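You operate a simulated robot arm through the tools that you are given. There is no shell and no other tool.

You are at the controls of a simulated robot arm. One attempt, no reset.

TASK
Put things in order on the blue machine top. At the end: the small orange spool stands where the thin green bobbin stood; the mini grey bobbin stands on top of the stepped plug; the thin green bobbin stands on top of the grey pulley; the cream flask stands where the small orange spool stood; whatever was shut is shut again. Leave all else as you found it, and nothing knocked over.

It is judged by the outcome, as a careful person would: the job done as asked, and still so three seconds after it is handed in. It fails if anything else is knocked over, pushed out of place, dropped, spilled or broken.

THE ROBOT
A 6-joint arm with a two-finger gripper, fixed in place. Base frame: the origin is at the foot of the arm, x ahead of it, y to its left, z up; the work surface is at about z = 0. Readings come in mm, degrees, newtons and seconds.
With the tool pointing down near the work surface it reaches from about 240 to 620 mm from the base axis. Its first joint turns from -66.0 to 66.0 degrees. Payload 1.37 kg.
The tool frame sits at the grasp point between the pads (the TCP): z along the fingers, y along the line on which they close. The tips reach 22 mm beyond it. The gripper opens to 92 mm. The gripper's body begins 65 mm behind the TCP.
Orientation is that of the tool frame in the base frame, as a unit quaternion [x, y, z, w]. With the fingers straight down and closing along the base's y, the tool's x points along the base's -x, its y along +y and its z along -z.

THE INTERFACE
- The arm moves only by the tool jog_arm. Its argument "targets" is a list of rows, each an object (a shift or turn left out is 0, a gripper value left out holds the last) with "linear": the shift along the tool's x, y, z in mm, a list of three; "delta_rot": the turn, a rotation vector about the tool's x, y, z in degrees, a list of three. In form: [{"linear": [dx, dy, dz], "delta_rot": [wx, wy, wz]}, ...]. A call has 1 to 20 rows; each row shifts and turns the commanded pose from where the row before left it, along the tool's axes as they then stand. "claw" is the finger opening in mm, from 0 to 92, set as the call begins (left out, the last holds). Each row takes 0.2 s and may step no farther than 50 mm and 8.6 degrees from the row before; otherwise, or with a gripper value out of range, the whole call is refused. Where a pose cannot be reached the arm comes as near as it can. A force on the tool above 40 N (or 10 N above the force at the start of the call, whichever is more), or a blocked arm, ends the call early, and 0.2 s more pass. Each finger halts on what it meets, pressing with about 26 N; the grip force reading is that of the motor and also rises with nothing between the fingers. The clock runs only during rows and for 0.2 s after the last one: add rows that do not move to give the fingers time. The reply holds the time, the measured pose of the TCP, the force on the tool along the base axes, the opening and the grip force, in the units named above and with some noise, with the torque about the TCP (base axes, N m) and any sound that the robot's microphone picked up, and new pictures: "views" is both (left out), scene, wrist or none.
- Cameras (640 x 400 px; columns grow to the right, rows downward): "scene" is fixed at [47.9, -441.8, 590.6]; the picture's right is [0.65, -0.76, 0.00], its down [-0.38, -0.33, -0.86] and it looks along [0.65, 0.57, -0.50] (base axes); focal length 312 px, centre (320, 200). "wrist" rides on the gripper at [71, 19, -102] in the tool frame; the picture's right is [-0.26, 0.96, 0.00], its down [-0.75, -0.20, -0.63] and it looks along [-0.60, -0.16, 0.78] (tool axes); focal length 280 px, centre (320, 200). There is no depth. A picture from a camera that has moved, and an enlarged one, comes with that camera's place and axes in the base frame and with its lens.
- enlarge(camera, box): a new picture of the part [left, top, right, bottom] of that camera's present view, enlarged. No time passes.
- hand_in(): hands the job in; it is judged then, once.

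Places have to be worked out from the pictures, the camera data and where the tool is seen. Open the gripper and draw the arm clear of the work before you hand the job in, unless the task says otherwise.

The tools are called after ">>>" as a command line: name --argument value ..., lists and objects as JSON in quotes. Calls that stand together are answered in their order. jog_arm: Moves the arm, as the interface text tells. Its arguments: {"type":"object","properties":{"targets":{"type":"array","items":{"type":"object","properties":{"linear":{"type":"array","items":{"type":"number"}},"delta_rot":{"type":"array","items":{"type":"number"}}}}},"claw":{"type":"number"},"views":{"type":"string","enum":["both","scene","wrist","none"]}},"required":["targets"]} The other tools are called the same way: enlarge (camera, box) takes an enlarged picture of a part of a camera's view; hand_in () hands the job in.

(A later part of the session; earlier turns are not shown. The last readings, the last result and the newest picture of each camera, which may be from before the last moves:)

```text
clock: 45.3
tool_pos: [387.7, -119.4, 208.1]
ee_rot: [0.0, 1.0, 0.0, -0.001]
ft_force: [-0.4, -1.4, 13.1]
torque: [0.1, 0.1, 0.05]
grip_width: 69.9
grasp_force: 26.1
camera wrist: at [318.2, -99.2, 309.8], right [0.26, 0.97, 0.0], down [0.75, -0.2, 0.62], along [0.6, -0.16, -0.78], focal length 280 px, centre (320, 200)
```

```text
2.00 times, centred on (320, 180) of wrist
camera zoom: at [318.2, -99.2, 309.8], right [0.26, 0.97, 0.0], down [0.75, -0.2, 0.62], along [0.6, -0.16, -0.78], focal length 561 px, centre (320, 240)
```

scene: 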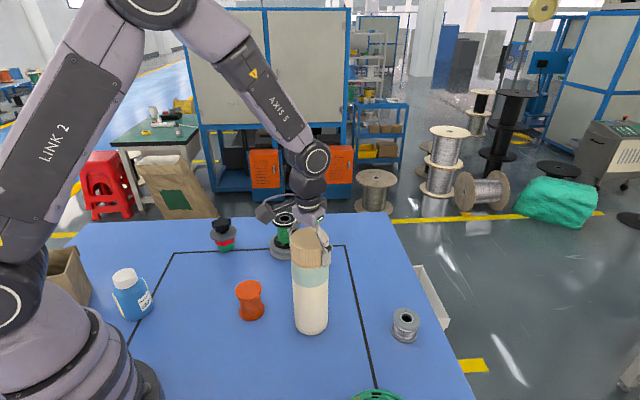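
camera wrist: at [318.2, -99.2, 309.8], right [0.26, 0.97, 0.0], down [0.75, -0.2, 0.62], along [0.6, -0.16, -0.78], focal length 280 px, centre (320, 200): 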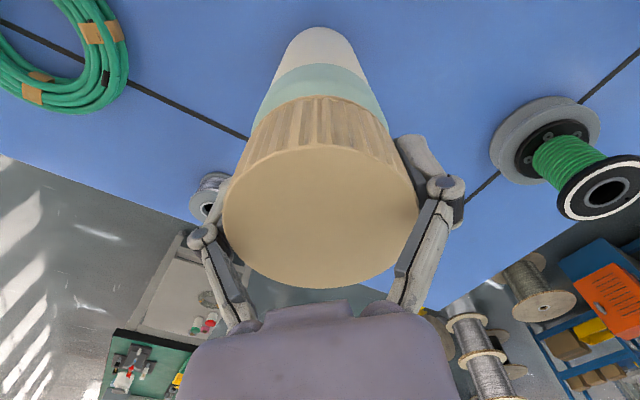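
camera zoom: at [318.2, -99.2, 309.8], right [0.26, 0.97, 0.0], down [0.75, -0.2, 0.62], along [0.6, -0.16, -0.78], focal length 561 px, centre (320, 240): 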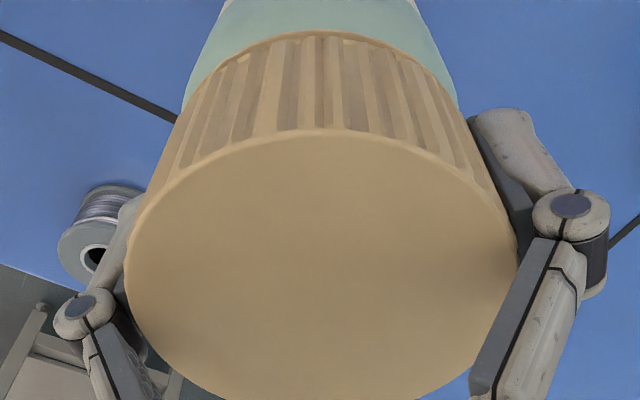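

Gripped at 69.9 mm. I'm lifting just a few mm to check that cap and body rise together.

>>> jog_arm --targets '[{"linear": [0, 0, -3]}, {"linear": [0, 0, -3]}, {}, {}]' --views "both"

>>> enlarge --camera "scene" --box '[222, 225, 398, 345]'

>>> enlarge --camera "wrist" --box '[160, 80, 480, 280]'

```text
clock: 46.3
tool_pos: [388.8, -119.3, 213.5]
ee_rot: [-0.002, 1.0, 0.0, 0.0]
ft_force: [0.4, 0.3, -0.1]
torque: [0.01, 0.0, 0.01]
grip_width: 70.1
grasp_force: 26.4
heard: snap
camera wrist: at [318.0, -99.2, 315.8], right [0.26, 0.97, 0.0], down [0.75, -0.2, 0.62], along [0.6, -0.16, -0.78], focal length 280 px, centre (320, 200)
```

scene: 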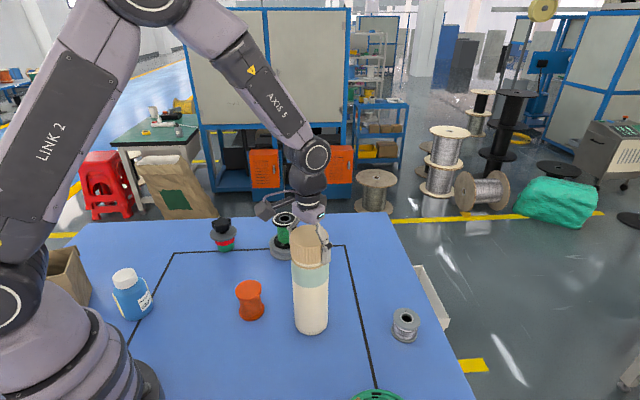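
wrist: 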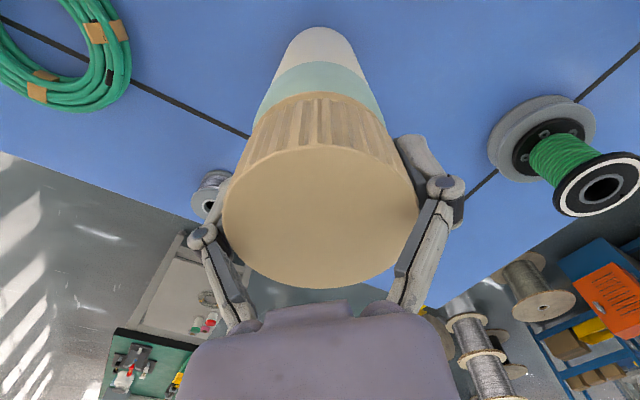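

```text
3.33 times, centred on (310, 285) of scene
camera zoom: at [47.9, -441.8, 590.6], right [0.65, -0.76, 0.0], down [-0.38, -0.33, -0.86], along [0.65, 0.57, -0.5], focal length 1039 px, centre (353, -83)
```

zoom: 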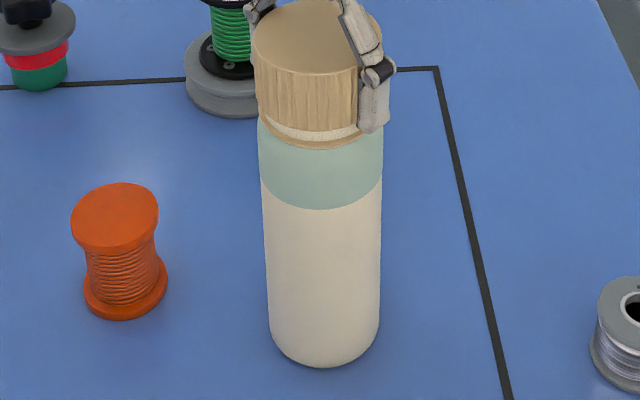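

```text
2.00 times, centred on (320, 180) of wrist
camera zoom: at [318.0, -99.2, 315.8], right [0.26, 0.97, 0.0], down [0.75, -0.2, 0.62], along [0.6, -0.16, -0.78], focal length 561 px, centre (320, 240)
```

zoom: 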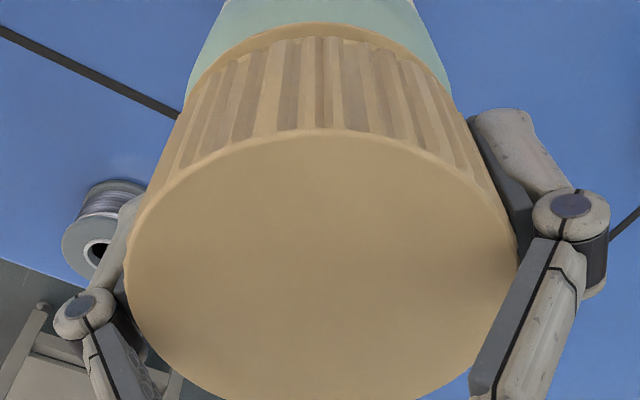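

The cap is a separate snap-on lid: it popped ("snap") and rose about 5 mm while the body stayed. I must reseat it: I'm pressing straight back down to the original height and listening for the snap.

>>> jog_arm --targets '[{"linear": [0, 0, 3]}, {"linear": [0, 0, 2]}, {}]' --views "none"

>>> jog_arm --targets '[{"linear": [0, 0, 1.5]}, {}]' --views "scene"

>>> enlarge --camera "scene" --box '[270, 220, 350, 270]'

```text
clock: 47.1
tool_pos: [388.0, -119.8, 206.9]
ee_rot: [0.0, 1.0, 0.0, -0.001]
ft_force: [-0.2, -0.2, -0.7]
torque: [0.02, -0.01, 0.07]
grip_width: 70.3
grasp_force: 25.4
```

```text
clock: 47.7
tool_pos: [387.7, -119.6, 207.1]
ee_rot: [-0.001, 1.0, -0.001, 0.0]
ft_force: [-2.0, -2.3, 16.6]
torque: [-0.05, 0.07, 0.04]
grip_width: 70.4
grasp_force: 25.9
heard: snap
```

scene: 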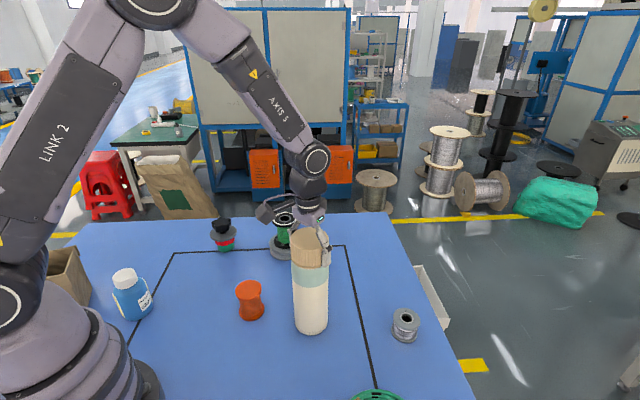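

```text
8.00 times, centred on (310, 245) of scene
camera zoom: at [47.8, -441.7, 590.6], right [0.65, -0.76, 0.0], down [-0.38, -0.33, -0.86], along [0.65, 0.57, -0.5], focal length 2493 px, centre (400, -160)
```

zoom: 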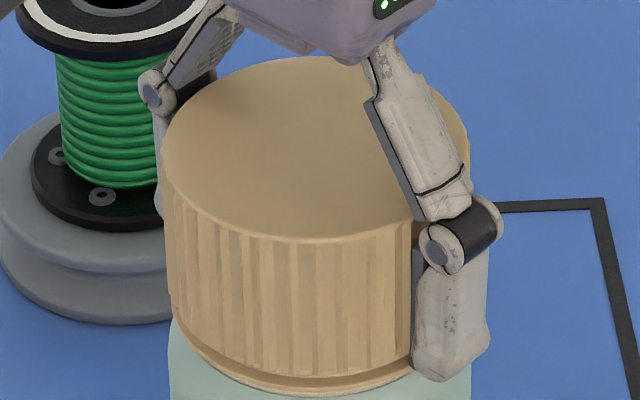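

The snap was heard again and the cap is seated exactly as in the original picture. I'm releasing it, then I'll lift clear and grip the body below the cap with a tilted gripper instead.

>>> jog_arm --targets '[{}, {}, {}, {}, {}]' --claw 92 --views "none"

>>> jog_arm --targets '[{"linear": [0, 0, -10]}, {"linear": [0, 0, -25]}, {"linear": [0, 0, -25]}, {"linear": [0, 0, -25]}, {}]' --views "both"

>>> enlarge --camera "scene" --box '[222, 225, 398, 345]'

```text
clock: 48.9
tool_pos: [388.2, -118.8, 205.7]
ee_rot: [0.0, 1.0, 0.0, -0.001]
ft_force: [-0.1, -0.8, 0.0]
torque: [0.02, 0.01, -0.02]
grip_width: 91.9
grasp_force: 0.1
```

```text
clock: 50.1
tool_pos: [389.1, -118.2, 293.3]
ee_rot: [0.0, 1.0, 0.001, -0.001]
ft_force: [0.7, -0.6, 0.0]
torque: [-0.02, 0.01, -0.01]
grip_width: 91.9
grasp_force: 0.0
camera wrist: at [318.7, -97.8, 396.0], right [0.26, 0.97, 0.0], down [0.76, -0.2, 0.62], along [0.6, -0.16, -0.78], focal length 280 px, centre (320, 200)
```

scene: 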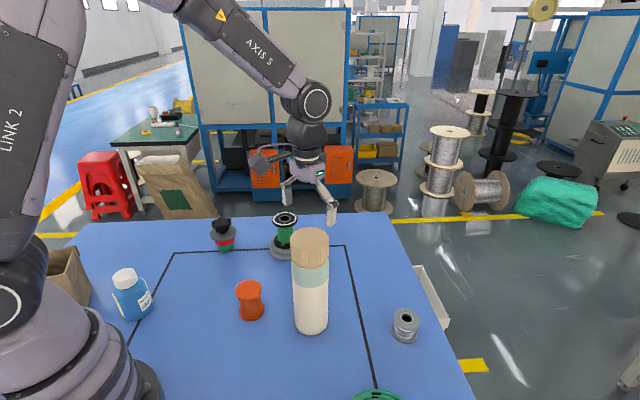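
wrist: 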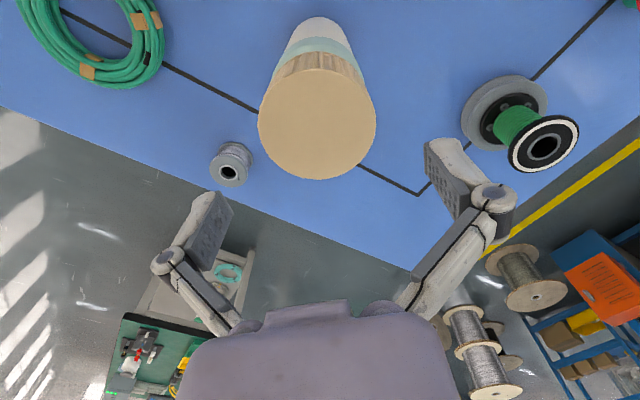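

```text
3.33 times, centred on (310, 285) of scene
camera zoom: at [47.9, -441.7, 590.6], right [0.65, -0.76, 0.0], down [-0.38, -0.33, -0.86], along [0.65, 0.57, -0.5], focal length 1039 px, centre (353, -83)
```

zoom: 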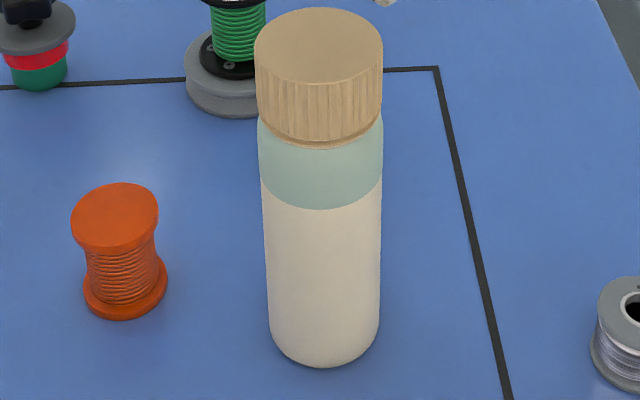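

The cap is shut and the flask unmoved. I'm now tilting the gripper 50° (fingers pointing outward) above the flask.

>>> jog_arm --targets '[{"linear": [0, 0, -10], "delta_rot": [0, -8.4, 0]}, {"delta_rot": [0, -8.4, 0]}, {"delta_rot": [0, -8.4, 0]}, {"delta_rot": [0, -8.4, 0]}, {"delta_rot": [0, -8.4, 0]}, {"delta_rot": [0, -8.0, 0]}, {}, {}]' --views "both"

```text
clock: 51.9
tool_pos: [389.0, -118.2, 302.4]
ee_rot: [0.0, 0.907, 0.0, 0.422]
ft_force: [0.2, -0.5, -1.2]
torque: [-0.02, -0.04, -0.02]
grip_width: 92.2
grasp_force: 0.1
camera wrist: at [265.8, -98.3, 313.3], right [0.17, 0.97, 0.2], down [0.01, -0.2, 0.98], along [0.99, -0.16, -0.04], focal length 280 px, centre (320, 200)
```

scene: 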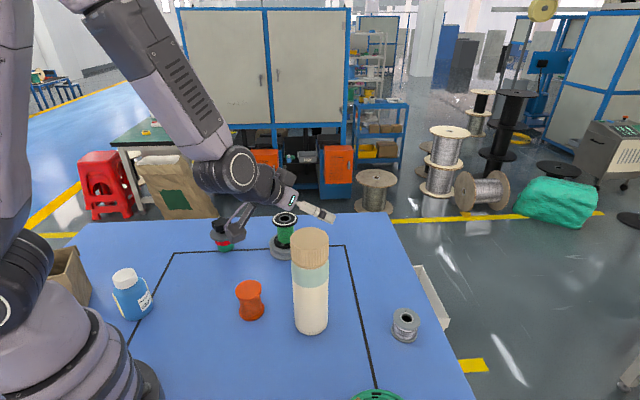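
wrist: 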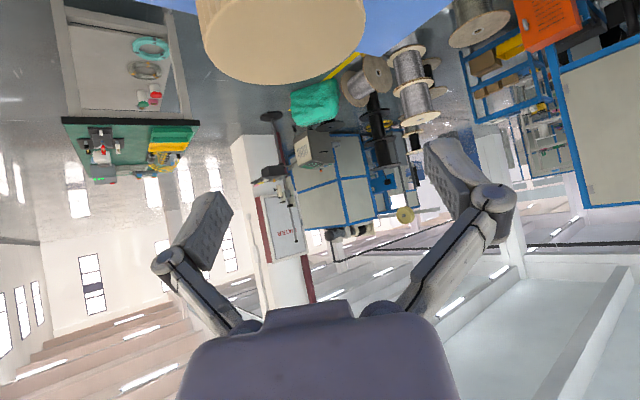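

Tilt reached 50°. I'm moving back 22 mm, then descending beside the flask to z≈145 with the fingers straddling it, leaving palm clearance.

>>> jog_arm --targets '[{"linear": [14.1, -1.1, -16.9]}, {"linear": [30.1, 0, 25.3]}, {}, {}]' --views "both"

>>> enlarge --camera "scene" --box '[200, 150, 392, 270]'

```text
clock: 52.9
tool_pos: [367.6, -121.8, 263.5]
ee_rot: [0.0, 0.907, 0.0, 0.421]
ft_force: [0.5, -0.2, -0.3]
torque: [0.0, 0.0, 0.0]
grip_width: 92.4
grasp_force: 0.1
camera wrist: at [244.5, -100.6, 275.0], right [0.17, 0.97, 0.2], down [0.01, -0.2, 0.98], along [0.99, -0.16, -0.04], focal length 280 px, centre (320, 200)
```

scene: 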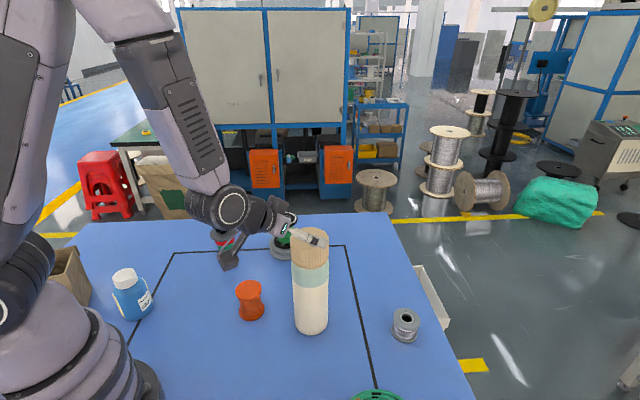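
wrist: 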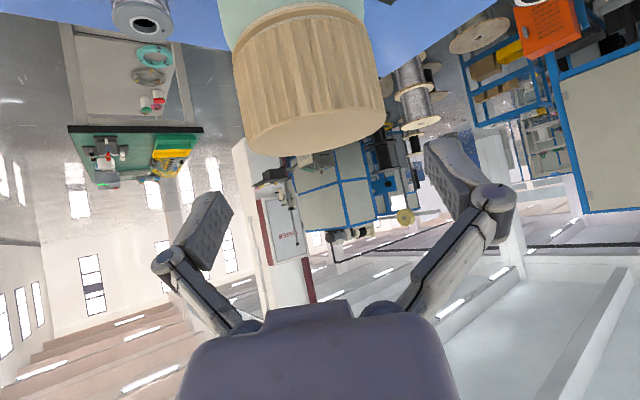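

```text
3.33 times, centred on (296, 210) of scene
camera zoom: at [47.9, -441.8, 590.6], right [0.65, -0.76, 0.0], down [-0.38, -0.33, -0.86], along [0.65, 0.57, -0.5], focal length 1039 px, centre (400, 167)
```

zoom: 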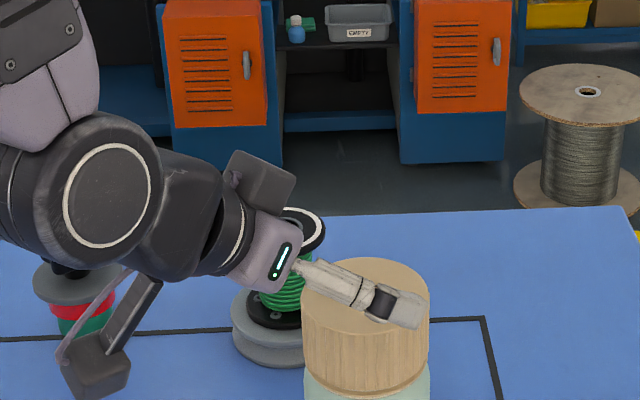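

The cap is well centred between the fingers. I'm continuing down to z≈145.

>>> jog_arm --targets '[{"linear": [30.2, 0.5, 25.4]}, {"linear": [30.2, 0.5, 25.4]}, {"linear": [30.2, 0, 25.4]}, {}, {}]' --views "both"

>>> enlarge --camera "scene" --box '[200, 200, 392, 320]'

```text
clock: 53.7
tool_pos: [389.4, -137.0, 244.4]
ee_rot: [0.0, 0.903, 0.006, 0.429]
ft_force: [-1.4, 2.4, 8.4]
torque: [0.34, 0.03, 0.02]
grip_width: 92.5
grasp_force: 0.0
out of reach, approached as far as the arm can: row 1, 2, 3
stopped in row 4: the force on the tool passed its limit at 48 N (the readings are from after the stop); the commanded pose is now the measured one
camera wrist: at [267.1, -118.1, 254.5], right [0.16, 0.96, 0.21], down [-0.01, -0.21, 0.98], along [0.99, -0.16, -0.03], focal length 280 px, centre (320, 200)
```

scene: 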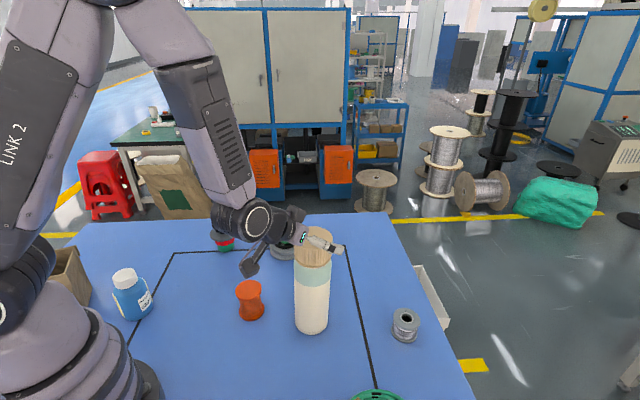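
wrist: 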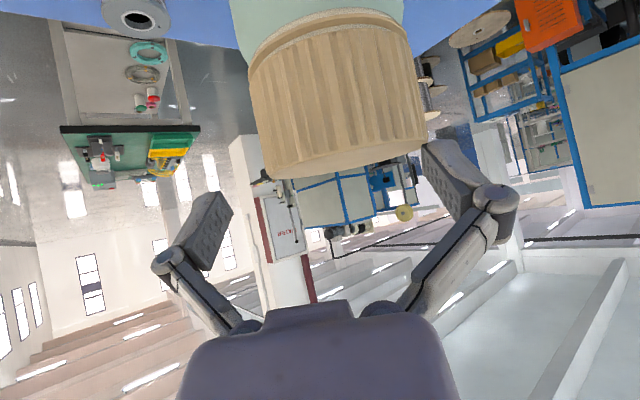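

```text
3.33 times, centred on (296, 260) of scene
camera zoom: at [47.8, -441.7, 590.6], right [0.65, -0.76, 0.0], down [-0.38, -0.33, -0.86], along [0.65, 0.57, -0.5], focal length 1039 px, centre (400, 0)
```

zoom: 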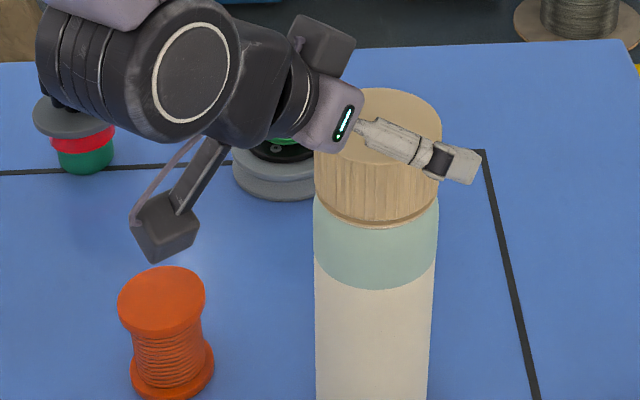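

The tilted pose became unreachable partway: the arm drifted in −y and a finger pressed on the cap. I'm easing the fingers gently away in +y and checking the flask.

>>> jog_arm --targets '[{"linear": [0, 2, 0]}, {"linear": [0, 2, 0]}, {"linear": [0, 2, 0]}, {"linear": [0, 2, 0]}, {}]' --views "both"

>>> enlarge --camera "scene" --box '[222, 225, 398, 345]'

```text
clock: 54.9
tool_pos: [389.5, -128.7, 245.5]
ee_rot: [0.001, 0.904, 0.007, 0.428]
ft_force: [-0.5, 0.8, 0.0]
torque: [-0.03, 0.02, -0.01]
grip_width: 92.2
grasp_force: 0.0
camera wrist: at [267.2, -110.0, 255.0], right [0.16, 0.96, 0.22], down [0.0, -0.22, 0.98], along [0.99, -0.16, -0.03], focal length 280 px, centre (320, 200)
```

scene: 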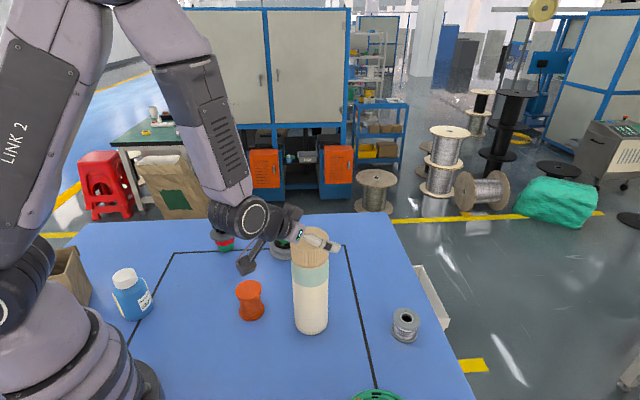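
wrist: 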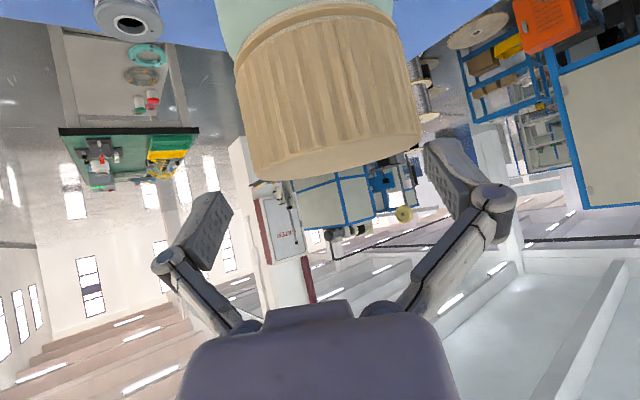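

```text
3.33 times, centred on (310, 285) of scene
camera zoom: at [47.9, -441.8, 590.6], right [0.65, -0.76, 0.0], down [-0.38, -0.33, -0.86], along [0.65, 0.57, -0.5], focal length 1039 px, centre (353, -83)
```

zoom: 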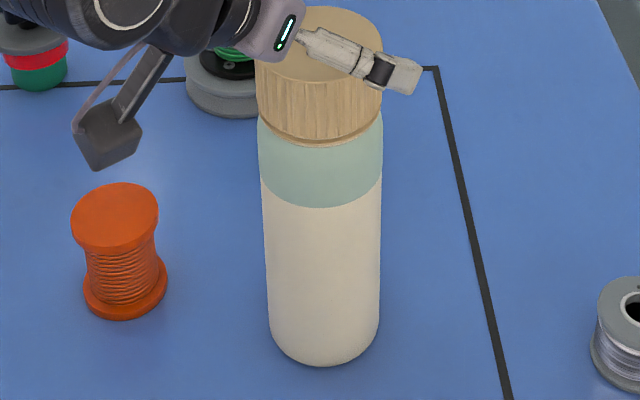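

The flask settled back at its original position, still shut. I'm raising the gripper clear and returning it to vertical; then I'll try a sideways tilt instead, since the outward tilt runs into a wrist limit.

>>> jog_arm --targets '[{"linear": [0, 4.5, 0]}, {"linear": [0, 4.5, 0]}, {"linear": [-23.2, 0, -19]}, {"linear": [-23.2, 0, -19]}, {"linear": [-15, 0, -12]}, {}]' --views "both"

>>> enlarge --camera "scene" --box '[222, 225, 398, 345]'

```text
clock: 56.3
tool_pos: [390.1, -123.1, 326.2]
ee_rot: [-0.001, 0.903, 0.006, 0.429]
ft_force: [-0.4, -1.3, 0.2]
torque: [-0.02, -0.03, 0.01]
grip_width: 92.1
grasp_force: 0.0
out of reach, approached as far as the arm can: row 2
camera wrist: at [267.6, -103.6, 336.0], right [0.16, 0.96, 0.21], down [-0.01, -0.21, 0.98], along [0.99, -0.16, -0.03], focal length 280 px, centre (320, 200)
```

scene: 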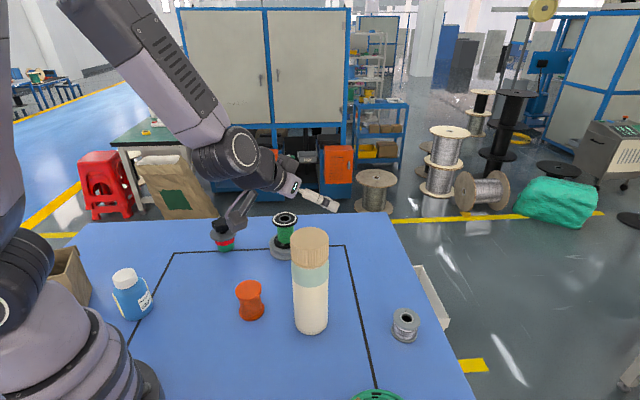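
wrist: 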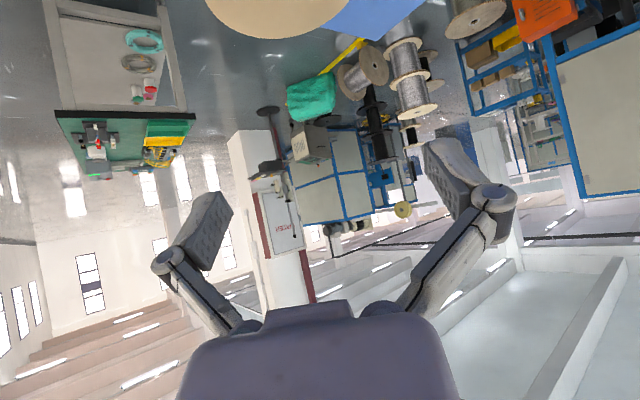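

```text
3.33 times, centred on (310, 285) of scene
camera zoom: at [47.9, -441.7, 590.6], right [0.65, -0.76, 0.0], down [-0.38, -0.33, -0.86], along [0.65, 0.57, -0.5], focal length 1039 px, centre (353, -83)
```

zoom: 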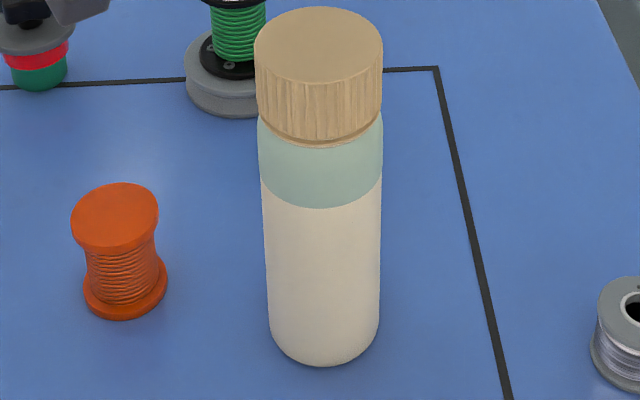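

The flask is undisturbed. I'm bringing the tool back to vertical up high.

>>> jog_arm --targets '[{"delta_rot": [0, 8.45, 0]}, {"delta_rot": [0, 8.45, 0]}, {"delta_rot": [0, 8.45, 0]}, {"delta_rot": [0, 8.45, 0]}, {"delta_rot": [0, 8.45, 0]}, {"delta_rot": [0, 8.45, 0]}, {}, {}]' --views "none"

```text
clock: 58.1
tool_pos: [390.9, -122.2, 326.5]
ee_rot: [-0.003, 1.0, 0.006, 0.0]
ft_force: [0.2, -1.0, -0.4]
torque: [-0.01, 0.03, 0.02]
grip_width: 92.3
grasp_force: 0.2
```

Now yawing the tool 90° about vertical (closing direction along base x, camera to the −y side).

>>> jog_arm --targets '[{"delta_rot": [0.69, 0, 0.3]}, {"delta_rot": [0, 0, -8.2]}, {"delta_rot": [0, 0, -8.2]}, {"delta_rot": [0, 0, -8.2]}, {"delta_rot": [0, 0, -8.2]}, {"delta_rot": [0, 0, -8.2]}, {"delta_rot": [0, 0, -8.2]}, {"delta_rot": [0, 0, -8.2]}, {"delta_rot": [0, 0, -8.2]}, {"delta_rot": [0, 0, -8.2]}, {"delta_rot": [0, 0, -8.2]}, {"delta_rot": [0, 0, -8]}, {}, {}]' --views "both"

```text
clock: 61.1
tool_pos: [391.1, -121.7, 326.9]
ee_rot: [0.708, -0.706, 0.002, 0.0]
ft_force: [0.1, 0.5, -0.3]
torque: [0.0, 0.0, 0.01]
grip_width: 92.2
grasp_force: 0.1
camera wrist: at [371.8, -192.4, 428.3], right [-0.97, 0.26, 0.0], down [0.2, 0.75, 0.62], along [0.16, 0.6, -0.78], focal length 280 px, centre (320, 200)
```

scene: 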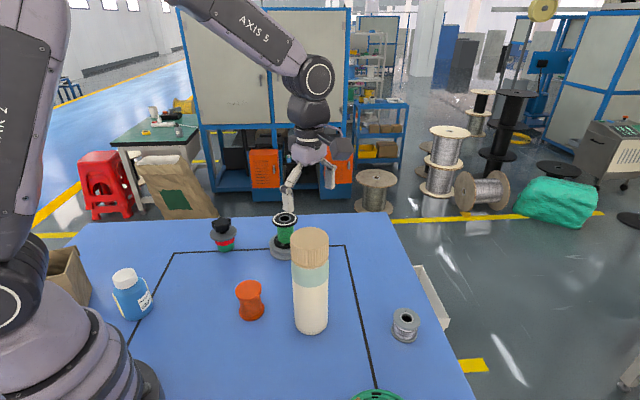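
wrist: 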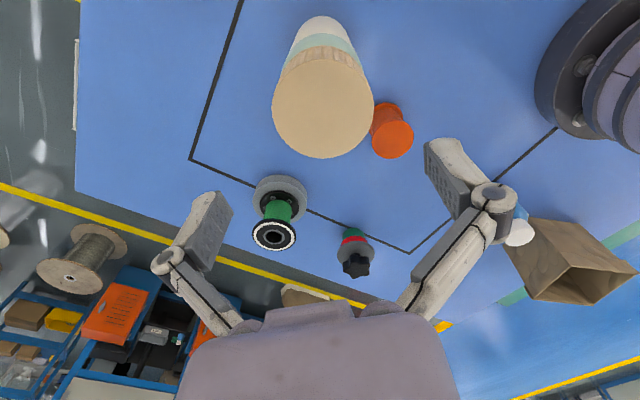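

Good: the camera is on the −y side and the whole bench is in view. I'm tilting 48° so the fingers point toward +y, still above the flask.

>>> jog_arm --targets '[{"delta_rot": [0, -8, 0]}, {"delta_rot": [0, -8, 0]}, {"delta_rot": [0, -8, 0]}, {"delta_rot": [0, -8, 0]}, {"delta_rot": [0, -8, 0]}, {"delta_rot": [0, -8, 0]}, {}, {}]' --views "both"

```text
clock: 62.9
tool_pos: [391.7, -122.3, 326.4]
ee_rot: [0.647, -0.646, -0.287, -0.287]
ft_force: [0.7, 0.6, -0.3]
torque: [0.02, 0.04, -0.02]
grip_width: 91.9
grasp_force: 0.0
camera wrist: at [372.6, -244.8, 342.4], right [-0.97, 0.18, 0.19], down [0.2, 0.04, 0.98], along [0.16, 0.98, -0.07], focal length 280 px, centre (320, 200)
```

scene: 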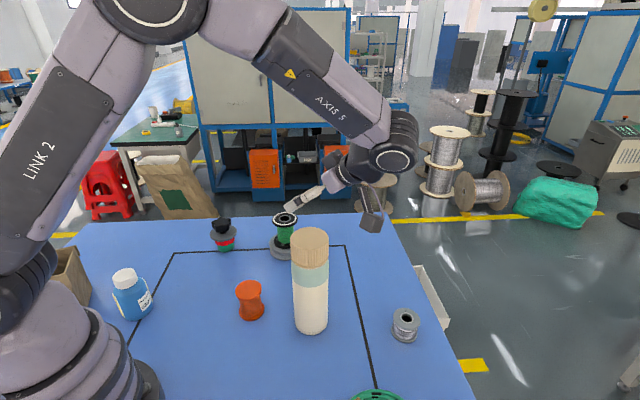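
wrist: 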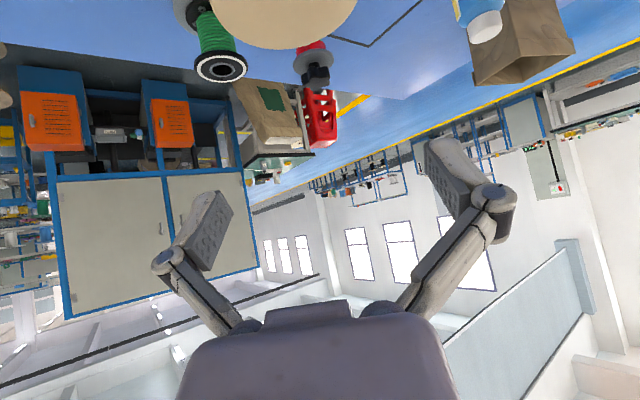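

The tilted pose is well-conditioned now. I'm shifting back 20 mm in y, aligning x to the flask, and lowering part way for a centring check.

>>> jog_arm --targets '[{"linear": [12.9, 4, -14.3]}, {"linear": [29.7, 0, 26.8]}, {"linear": [11.1, 0, 10.0]}, {}, {}]' --views "both"

>>> enlarge --camera "wrist" --box '[160, 0, 480, 200]'

```text
clock: 64.1
tool_pos: [386.5, -141.2, 271.6]
ee_rot: [0.647, -0.646, -0.287, -0.287]
ft_force: [0.3, 0.5, -1.2]
torque: [0.02, -0.01, 0.0]
grip_width: 92.1
grasp_force: 0.0
camera wrist: at [368.2, -263.5, 286.6], right [-0.97, 0.18, 0.19], down [0.2, 0.04, 0.98], along [0.16, 0.98, -0.08], focal length 280 px, centre (320, 200)
```

scene: 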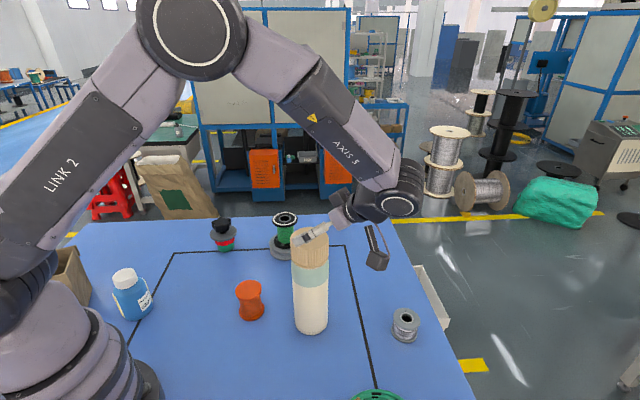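
wrist: 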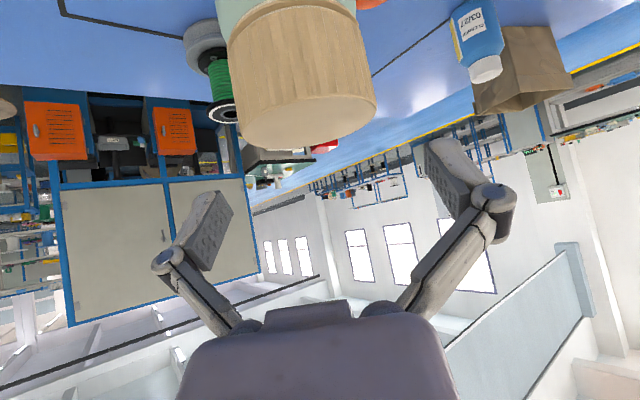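

```text
2.00 times, centred on (320, 100) of wrist
camera zoom: at [368.2, -263.5, 286.6], right [-0.97, 0.18, 0.19], down [0.2, 0.04, 0.98], along [0.16, 0.98, -0.08], focal length 561 px, centre (320, 400)
```

zoom: 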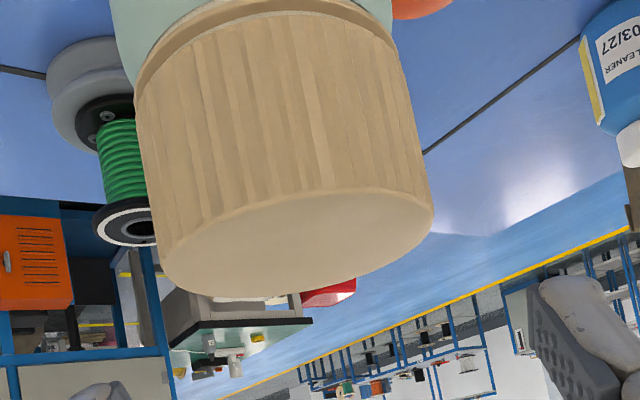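

The flask sits about 2 mm more to +x than the TCP. I'm correcting that and lowering one step at a time, watching for reach warnings.

>>> jog_arm --targets '[{"linear": [0, -2.2, 0]}, {"linear": [15.7, 0, 14.1]}, {"linear": [15.7, 0, 14.1]}, {}]' --views "none"

>>> jog_arm --targets '[{"linear": [15.7, 0, 14.1]}, {"linear": [15.7, 0, 14.1]}, {}]' --views "both"

>>> enlarge --camera "scene" --box '[240, 200, 432, 320]'

```text
clock: 65.1
tool_pos: [389.8, -143.3, 227.9]
ee_rot: [0.647, -0.646, -0.287, -0.288]
ft_force: [0.1, -0.5, 0.6]
torque: [0.03, 0.01, -0.04]
grip_width: 91.9
grasp_force: 0.0
```

```text
clock: 65.9
tool_pos: [389.4, -142.6, 185.6]
ee_rot: [0.646, -0.646, -0.286, -0.288]
ft_force: [0.1, 0.1, 0.5]
torque: [-0.01, 0.0, 0.02]
grip_width: 92.0
grasp_force: 0.1
camera wrist: at [370.7, -265.7, 201.3], right [-0.97, 0.18, 0.19], down [0.2, 0.04, 0.98], along [0.16, 0.98, -0.08], focal length 280 px, centre (320, 200)
```

scene: 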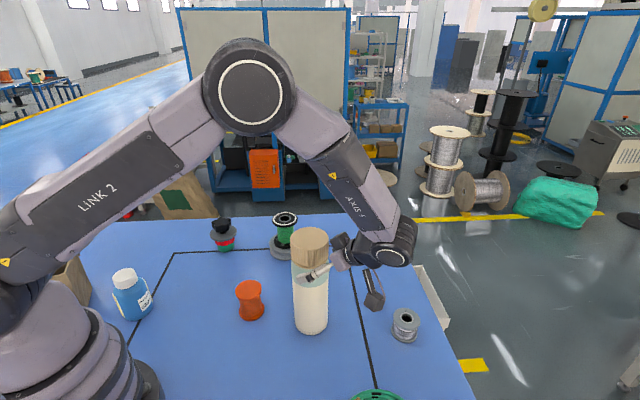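
wrist: 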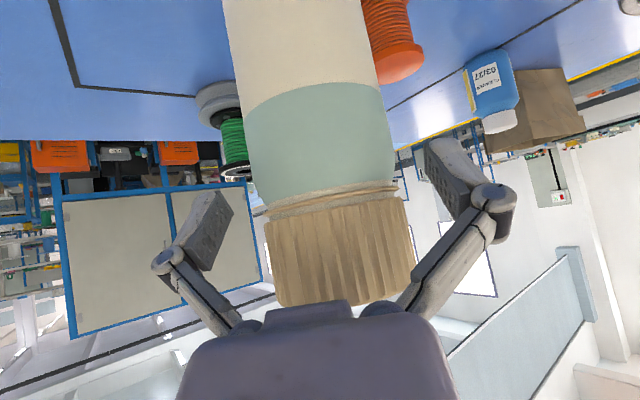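

```text
3.33 times, centred on (336, 260) of scene
camera zoom: at [47.9, -441.8, 590.6], right [0.65, -0.76, 0.0], down [-0.38, -0.33, -0.86], along [0.65, 0.57, -0.5], focal length 1039 px, centre (267, 0)
```

zoom: 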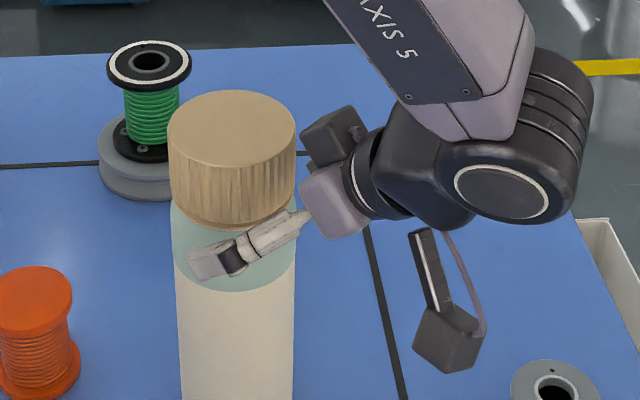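

Working well. I'm descending the last 40 mm to z≈145.

>>> jog_arm --targets '[{"linear": [15, 0, 13.5]}, {"linear": [15, 0, 13.5]}, {}, {}]' --views "both"

>>> enlarge --camera "wrist" --box '[160, 80, 480, 280]'

>>> enlarge --camera "scene" --box '[240, 220, 432, 340]'

```text
clock: 66.9
tool_pos: [389.2, -141.6, 147.0]
ee_rot: [0.647, -0.646, -0.287, -0.287]
ft_force: [0.5, -0.8, -0.3]
torque: [0.01, -0.02, -0.02]
grip_width: 92.1
grasp_force: 0.0
camera wrist: at [369.8, -263.6, 162.4], right [-0.97, 0.18, 0.19], down [0.2, 0.04, 0.98], along [0.16, 0.98, -0.08], focal length 280 px, centre (320, 200)
```

scene: 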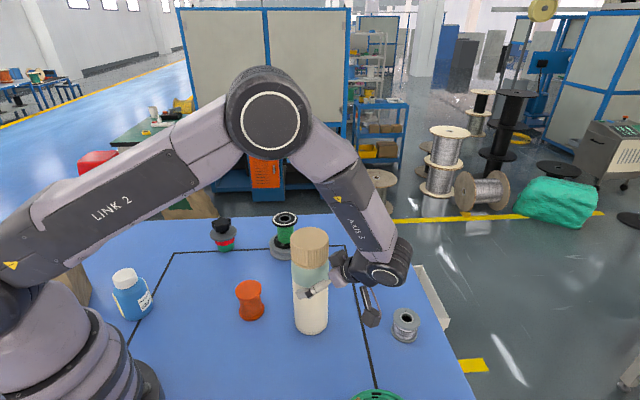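
wrist: 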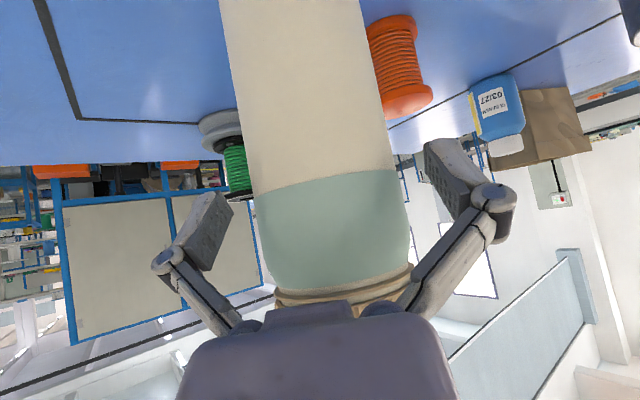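

```text
2.00 times, centred on (320, 180) of wrist
camera zoom: at [369.8, -263.6, 162.4], right [-0.97, 0.18, 0.19], down [0.2, 0.04, 0.98], along [0.16, 0.98, -0.08], focal length 561 px, centre (320, 240)
```

zoom: 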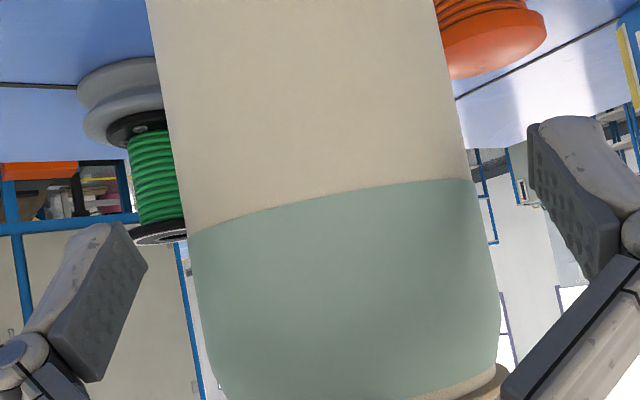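

```text
3.33 times, centred on (336, 280) of scene
camera zoom: at [47.9, -441.8, 590.6], right [0.65, -0.76, 0.0], down [-0.38, -0.33, -0.86], along [0.65, 0.57, -0.5], focal length 1039 px, centre (267, -67)
```

zoom: 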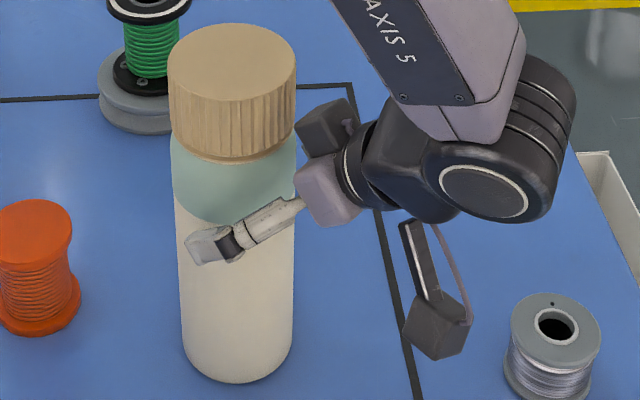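

Centred within about 0.5 mm in x. I'm moving forward (+y) toward the flask axis and checking palm clearance.

>>> jog_arm --targets '[{"linear": [-6.7, 0, 7.4]}, {"linear": [-6.7, 0, 7.4]}, {}, {}]' --views "both"

>>> enlarge --camera "wrist" --box '[160, 120, 480, 320]'

>>> enlarge --camera "scene" --box '[270, 240, 366, 300]'

```text
clock: 67.9
tool_pos: [387.9, -122.6, 146.6]
ee_rot: [0.647, -0.646, -0.287, -0.287]
ft_force: [-0.4, -1.4, 0.8]
torque: [0.04, -0.01, 0.02]
grip_width: 92.3
grasp_force: 0.1
camera wrist: at [369.3, -244.3, 162.3], right [-0.97, 0.18, 0.19], down [0.2, 0.04, 0.98], along [0.16, 0.98, -0.08], focal length 280 px, centre (320, 200)
```

scene: 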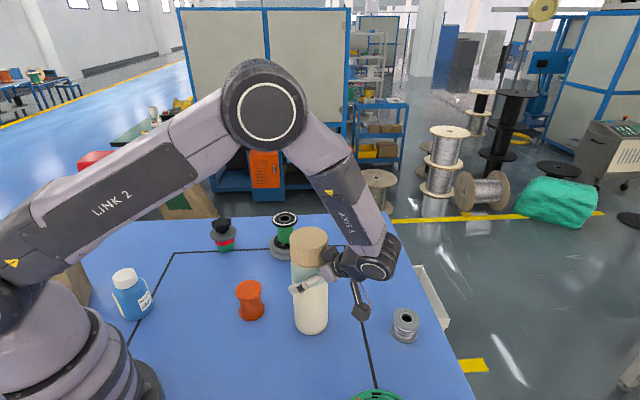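
wrist: 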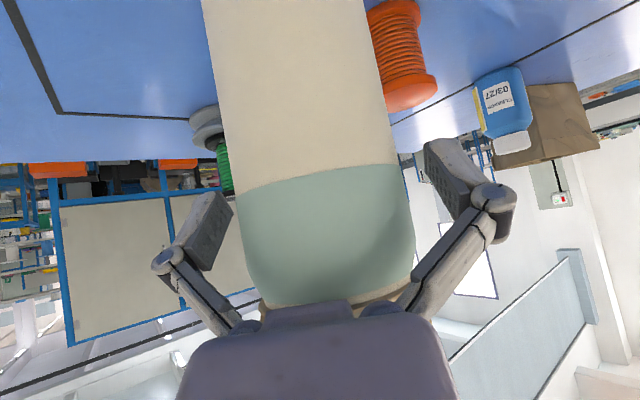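

```text
2.00 times, centred on (320, 220) of wrist
camera zoom: at [369.3, -244.3, 162.3], right [-0.97, 0.18, 0.19], down [0.2, 0.04, 0.98], along [0.16, 0.98, -0.08], focal length 561 px, centre (320, 160)
```

zoom: 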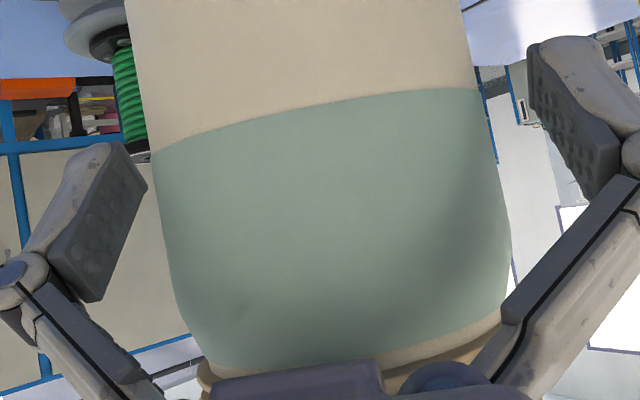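

```text
6.67 times, centred on (318, 270) of scene
camera zoom: at [47.9, -441.7, 590.6], right [0.65, -0.76, 0.0], down [-0.38, -0.33, -0.86], along [0.65, 0.57, -0.5], focal length 2078 px, centre (333, -267)
```

zoom: 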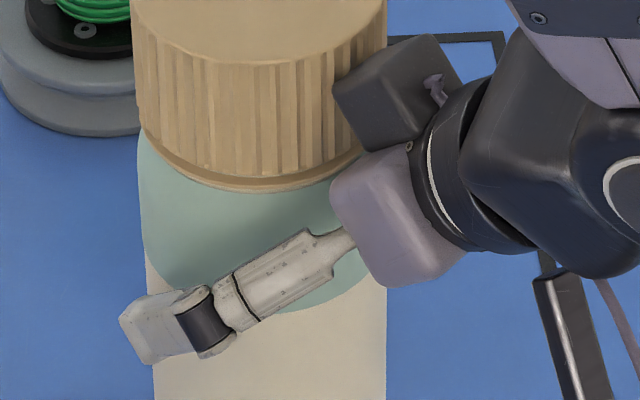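

There's clearance all round. I'm making a final nudge (+2 mm y, +1.2 mm x) and closing on the body below the cap.

>>> jog_arm --targets '[{"linear": [-1.4, -1.2, 1.5]}, {}, {}]' --views "none"

>>> jog_arm --targets '[{}, {}, {}, {}, {}]' --claw 60 --views "both"

>>> enlarge --camera "wrist" --box '[160, 120, 480, 320]'

>>> enlarge --camera "scene" --box '[222, 225, 398, 345]'

```text
clock: 68.7
tool_pos: [389.5, -120.5, 147.5]
ee_rot: [0.647, -0.646, -0.286, -0.287]
ft_force: [0.7, -0.4, -0.8]
torque: [0.0, -0.04, -0.01]
grip_width: 92.0
grasp_force: 0.1
```

```text
clock: 69.9
tool_pos: [388.5, -120.4, 147.7]
ee_rot: [0.646, -0.646, -0.286, -0.288]
ft_force: [-0.7, -0.6, 7.8]
torque: [-0.03, 0.03, 0.0]
grip_width: 73.6
grasp_force: 26.2
camera wrist: at [371.2, -242.2, 162.6], right [-0.97, 0.18, 0.19], down [0.2, 0.04, 0.98], along [0.16, 0.98, -0.08], focal length 280 px, centre (320, 200)
```

scene: 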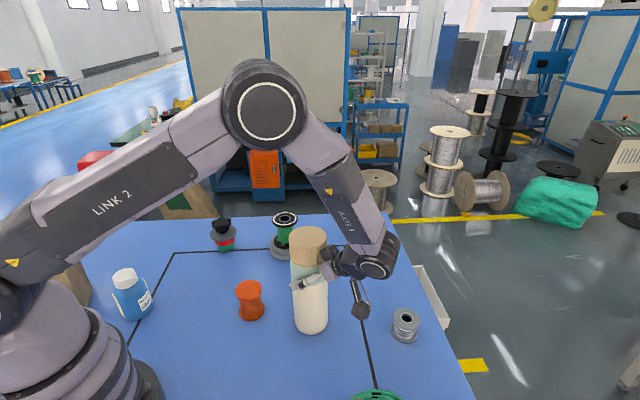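
wrist: 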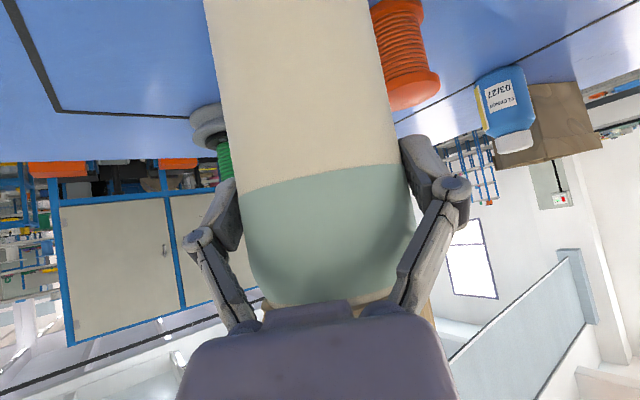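

```text
2.00 times, centred on (320, 220) of wrist
camera zoom: at [371.2, -242.2, 162.6], right [-0.97, 0.18, 0.19], down [0.2, 0.04, 0.98], along [0.16, 0.98, -0.08], focal length 561 px, centre (320, 160)
```

zoom: 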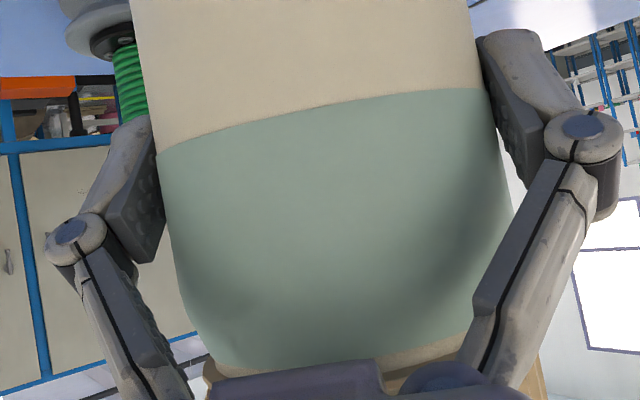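

```text
3.33 times, centred on (310, 285) of scene
camera zoom: at [47.8, -441.7, 590.6], right [0.65, -0.76, 0.0], down [-0.38, -0.33, -0.86], along [0.65, 0.57, -0.5], focal length 1039 px, centre (353, -83)
```

zoom: 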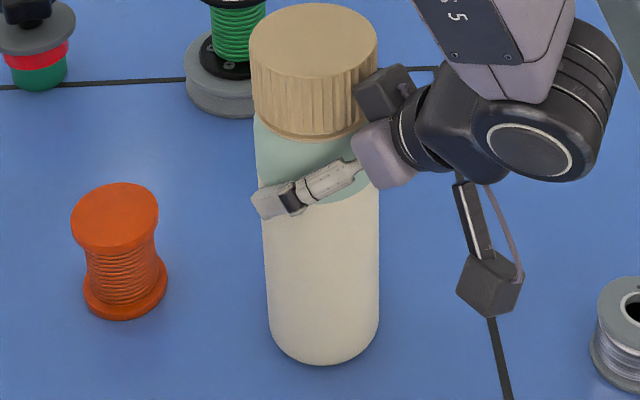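

Gripped at 73.6 mm on the body. It leans about 1° toward +y from the finger motion, which is acceptable. I'm lifting a little first to verify the whole flask rises with the cap shut.

>>> jog_arm --targets '[{"linear": [-3.7, 0, -3.3]}, {"linear": [-7.4, 0, -6.7]}, {}, {}]' --views "both"

>>> enlarge --camera "scene" --box '[222, 225, 398, 345]'

```text
clock: 70.9
tool_pos: [389.9, -118.8, 160.1]
ee_rot: [0.647, -0.646, -0.287, -0.287]
ft_force: [-0.4, -0.4, -3.7]
torque: [-0.01, -0.02, -0.01]
grip_width: 73.1
grasp_force: 26.3
camera wrist: at [371.3, -240.9, 176.7], right [-0.97, 0.18, 0.19], down [0.2, 0.04, 0.98], along [0.16, 0.98, -0.08], focal length 280 px, centre (320, 200)
```

scene: 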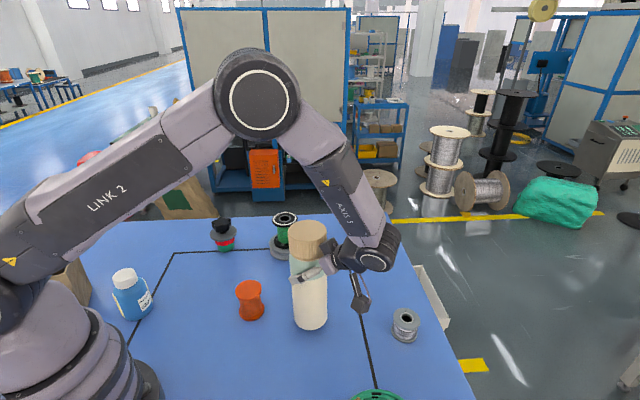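
wrist: 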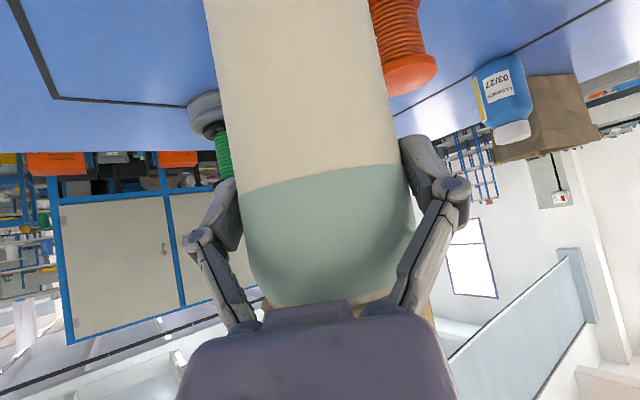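

```text
3.33 times, centred on (310, 285) of scene
camera zoom: at [47.9, -441.8, 590.5], right [0.65, -0.76, 0.0], down [-0.38, -0.33, -0.86], along [0.65, 0.57, -0.5], focal length 1039 px, centre (353, -83)
```

zoom: 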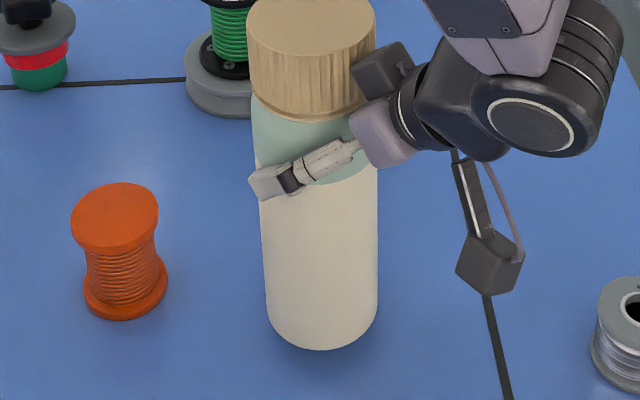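

The whole flask is held, cap shut, with only about 0.37 kg load. I'm lifting it about 96 mm more to clear everything on the bench.

>>> jog_arm --targets '[{"linear": [-6, 0, -5.4]}, {"linear": [-11.9, 0, -10.7]}, {"linear": [-11.9, 0, -10.7]}, {"linear": [-11.9, 0, -10.7]}, {"linear": [-11.9, 0, -10.7]}, {"linear": [-11.9, 0, -10.7]}, {"linear": [-6, 0, -5.4]}, {}, {}]' --views "scene"

>>> enlarge --camera "scene" --box '[206, 170, 398, 290]'

```text
clock: 72.9
tool_pos: [391.9, -122.4, 259.9]
ee_rot: [0.647, -0.646, -0.287, -0.287]
ft_force: [0.1, 0.5, -3.2]
torque: [0.01, 0.01, 0.01]
grip_width: 73.5
grasp_force: 26.4
```

scene: 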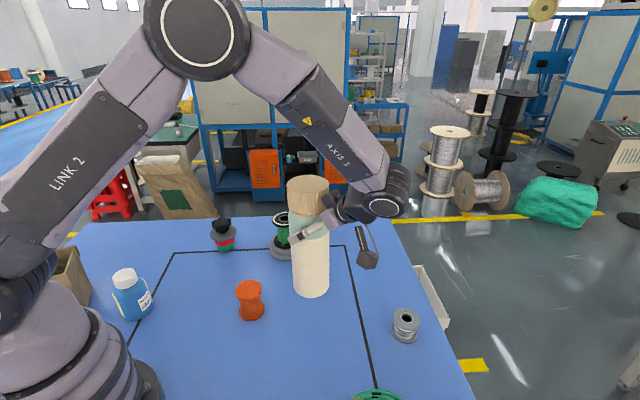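

```text
3.33 times, centred on (302, 230) of scene
camera zoom: at [47.9, -441.8, 590.5], right [0.65, -0.76, 0.0], down [-0.38, -0.33, -0.86], along [0.65, 0.57, -0.5], focal length 1039 px, centre (380, 100)
```

zoom: 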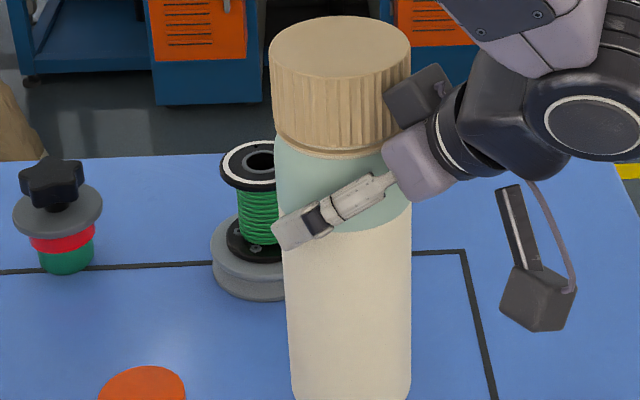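

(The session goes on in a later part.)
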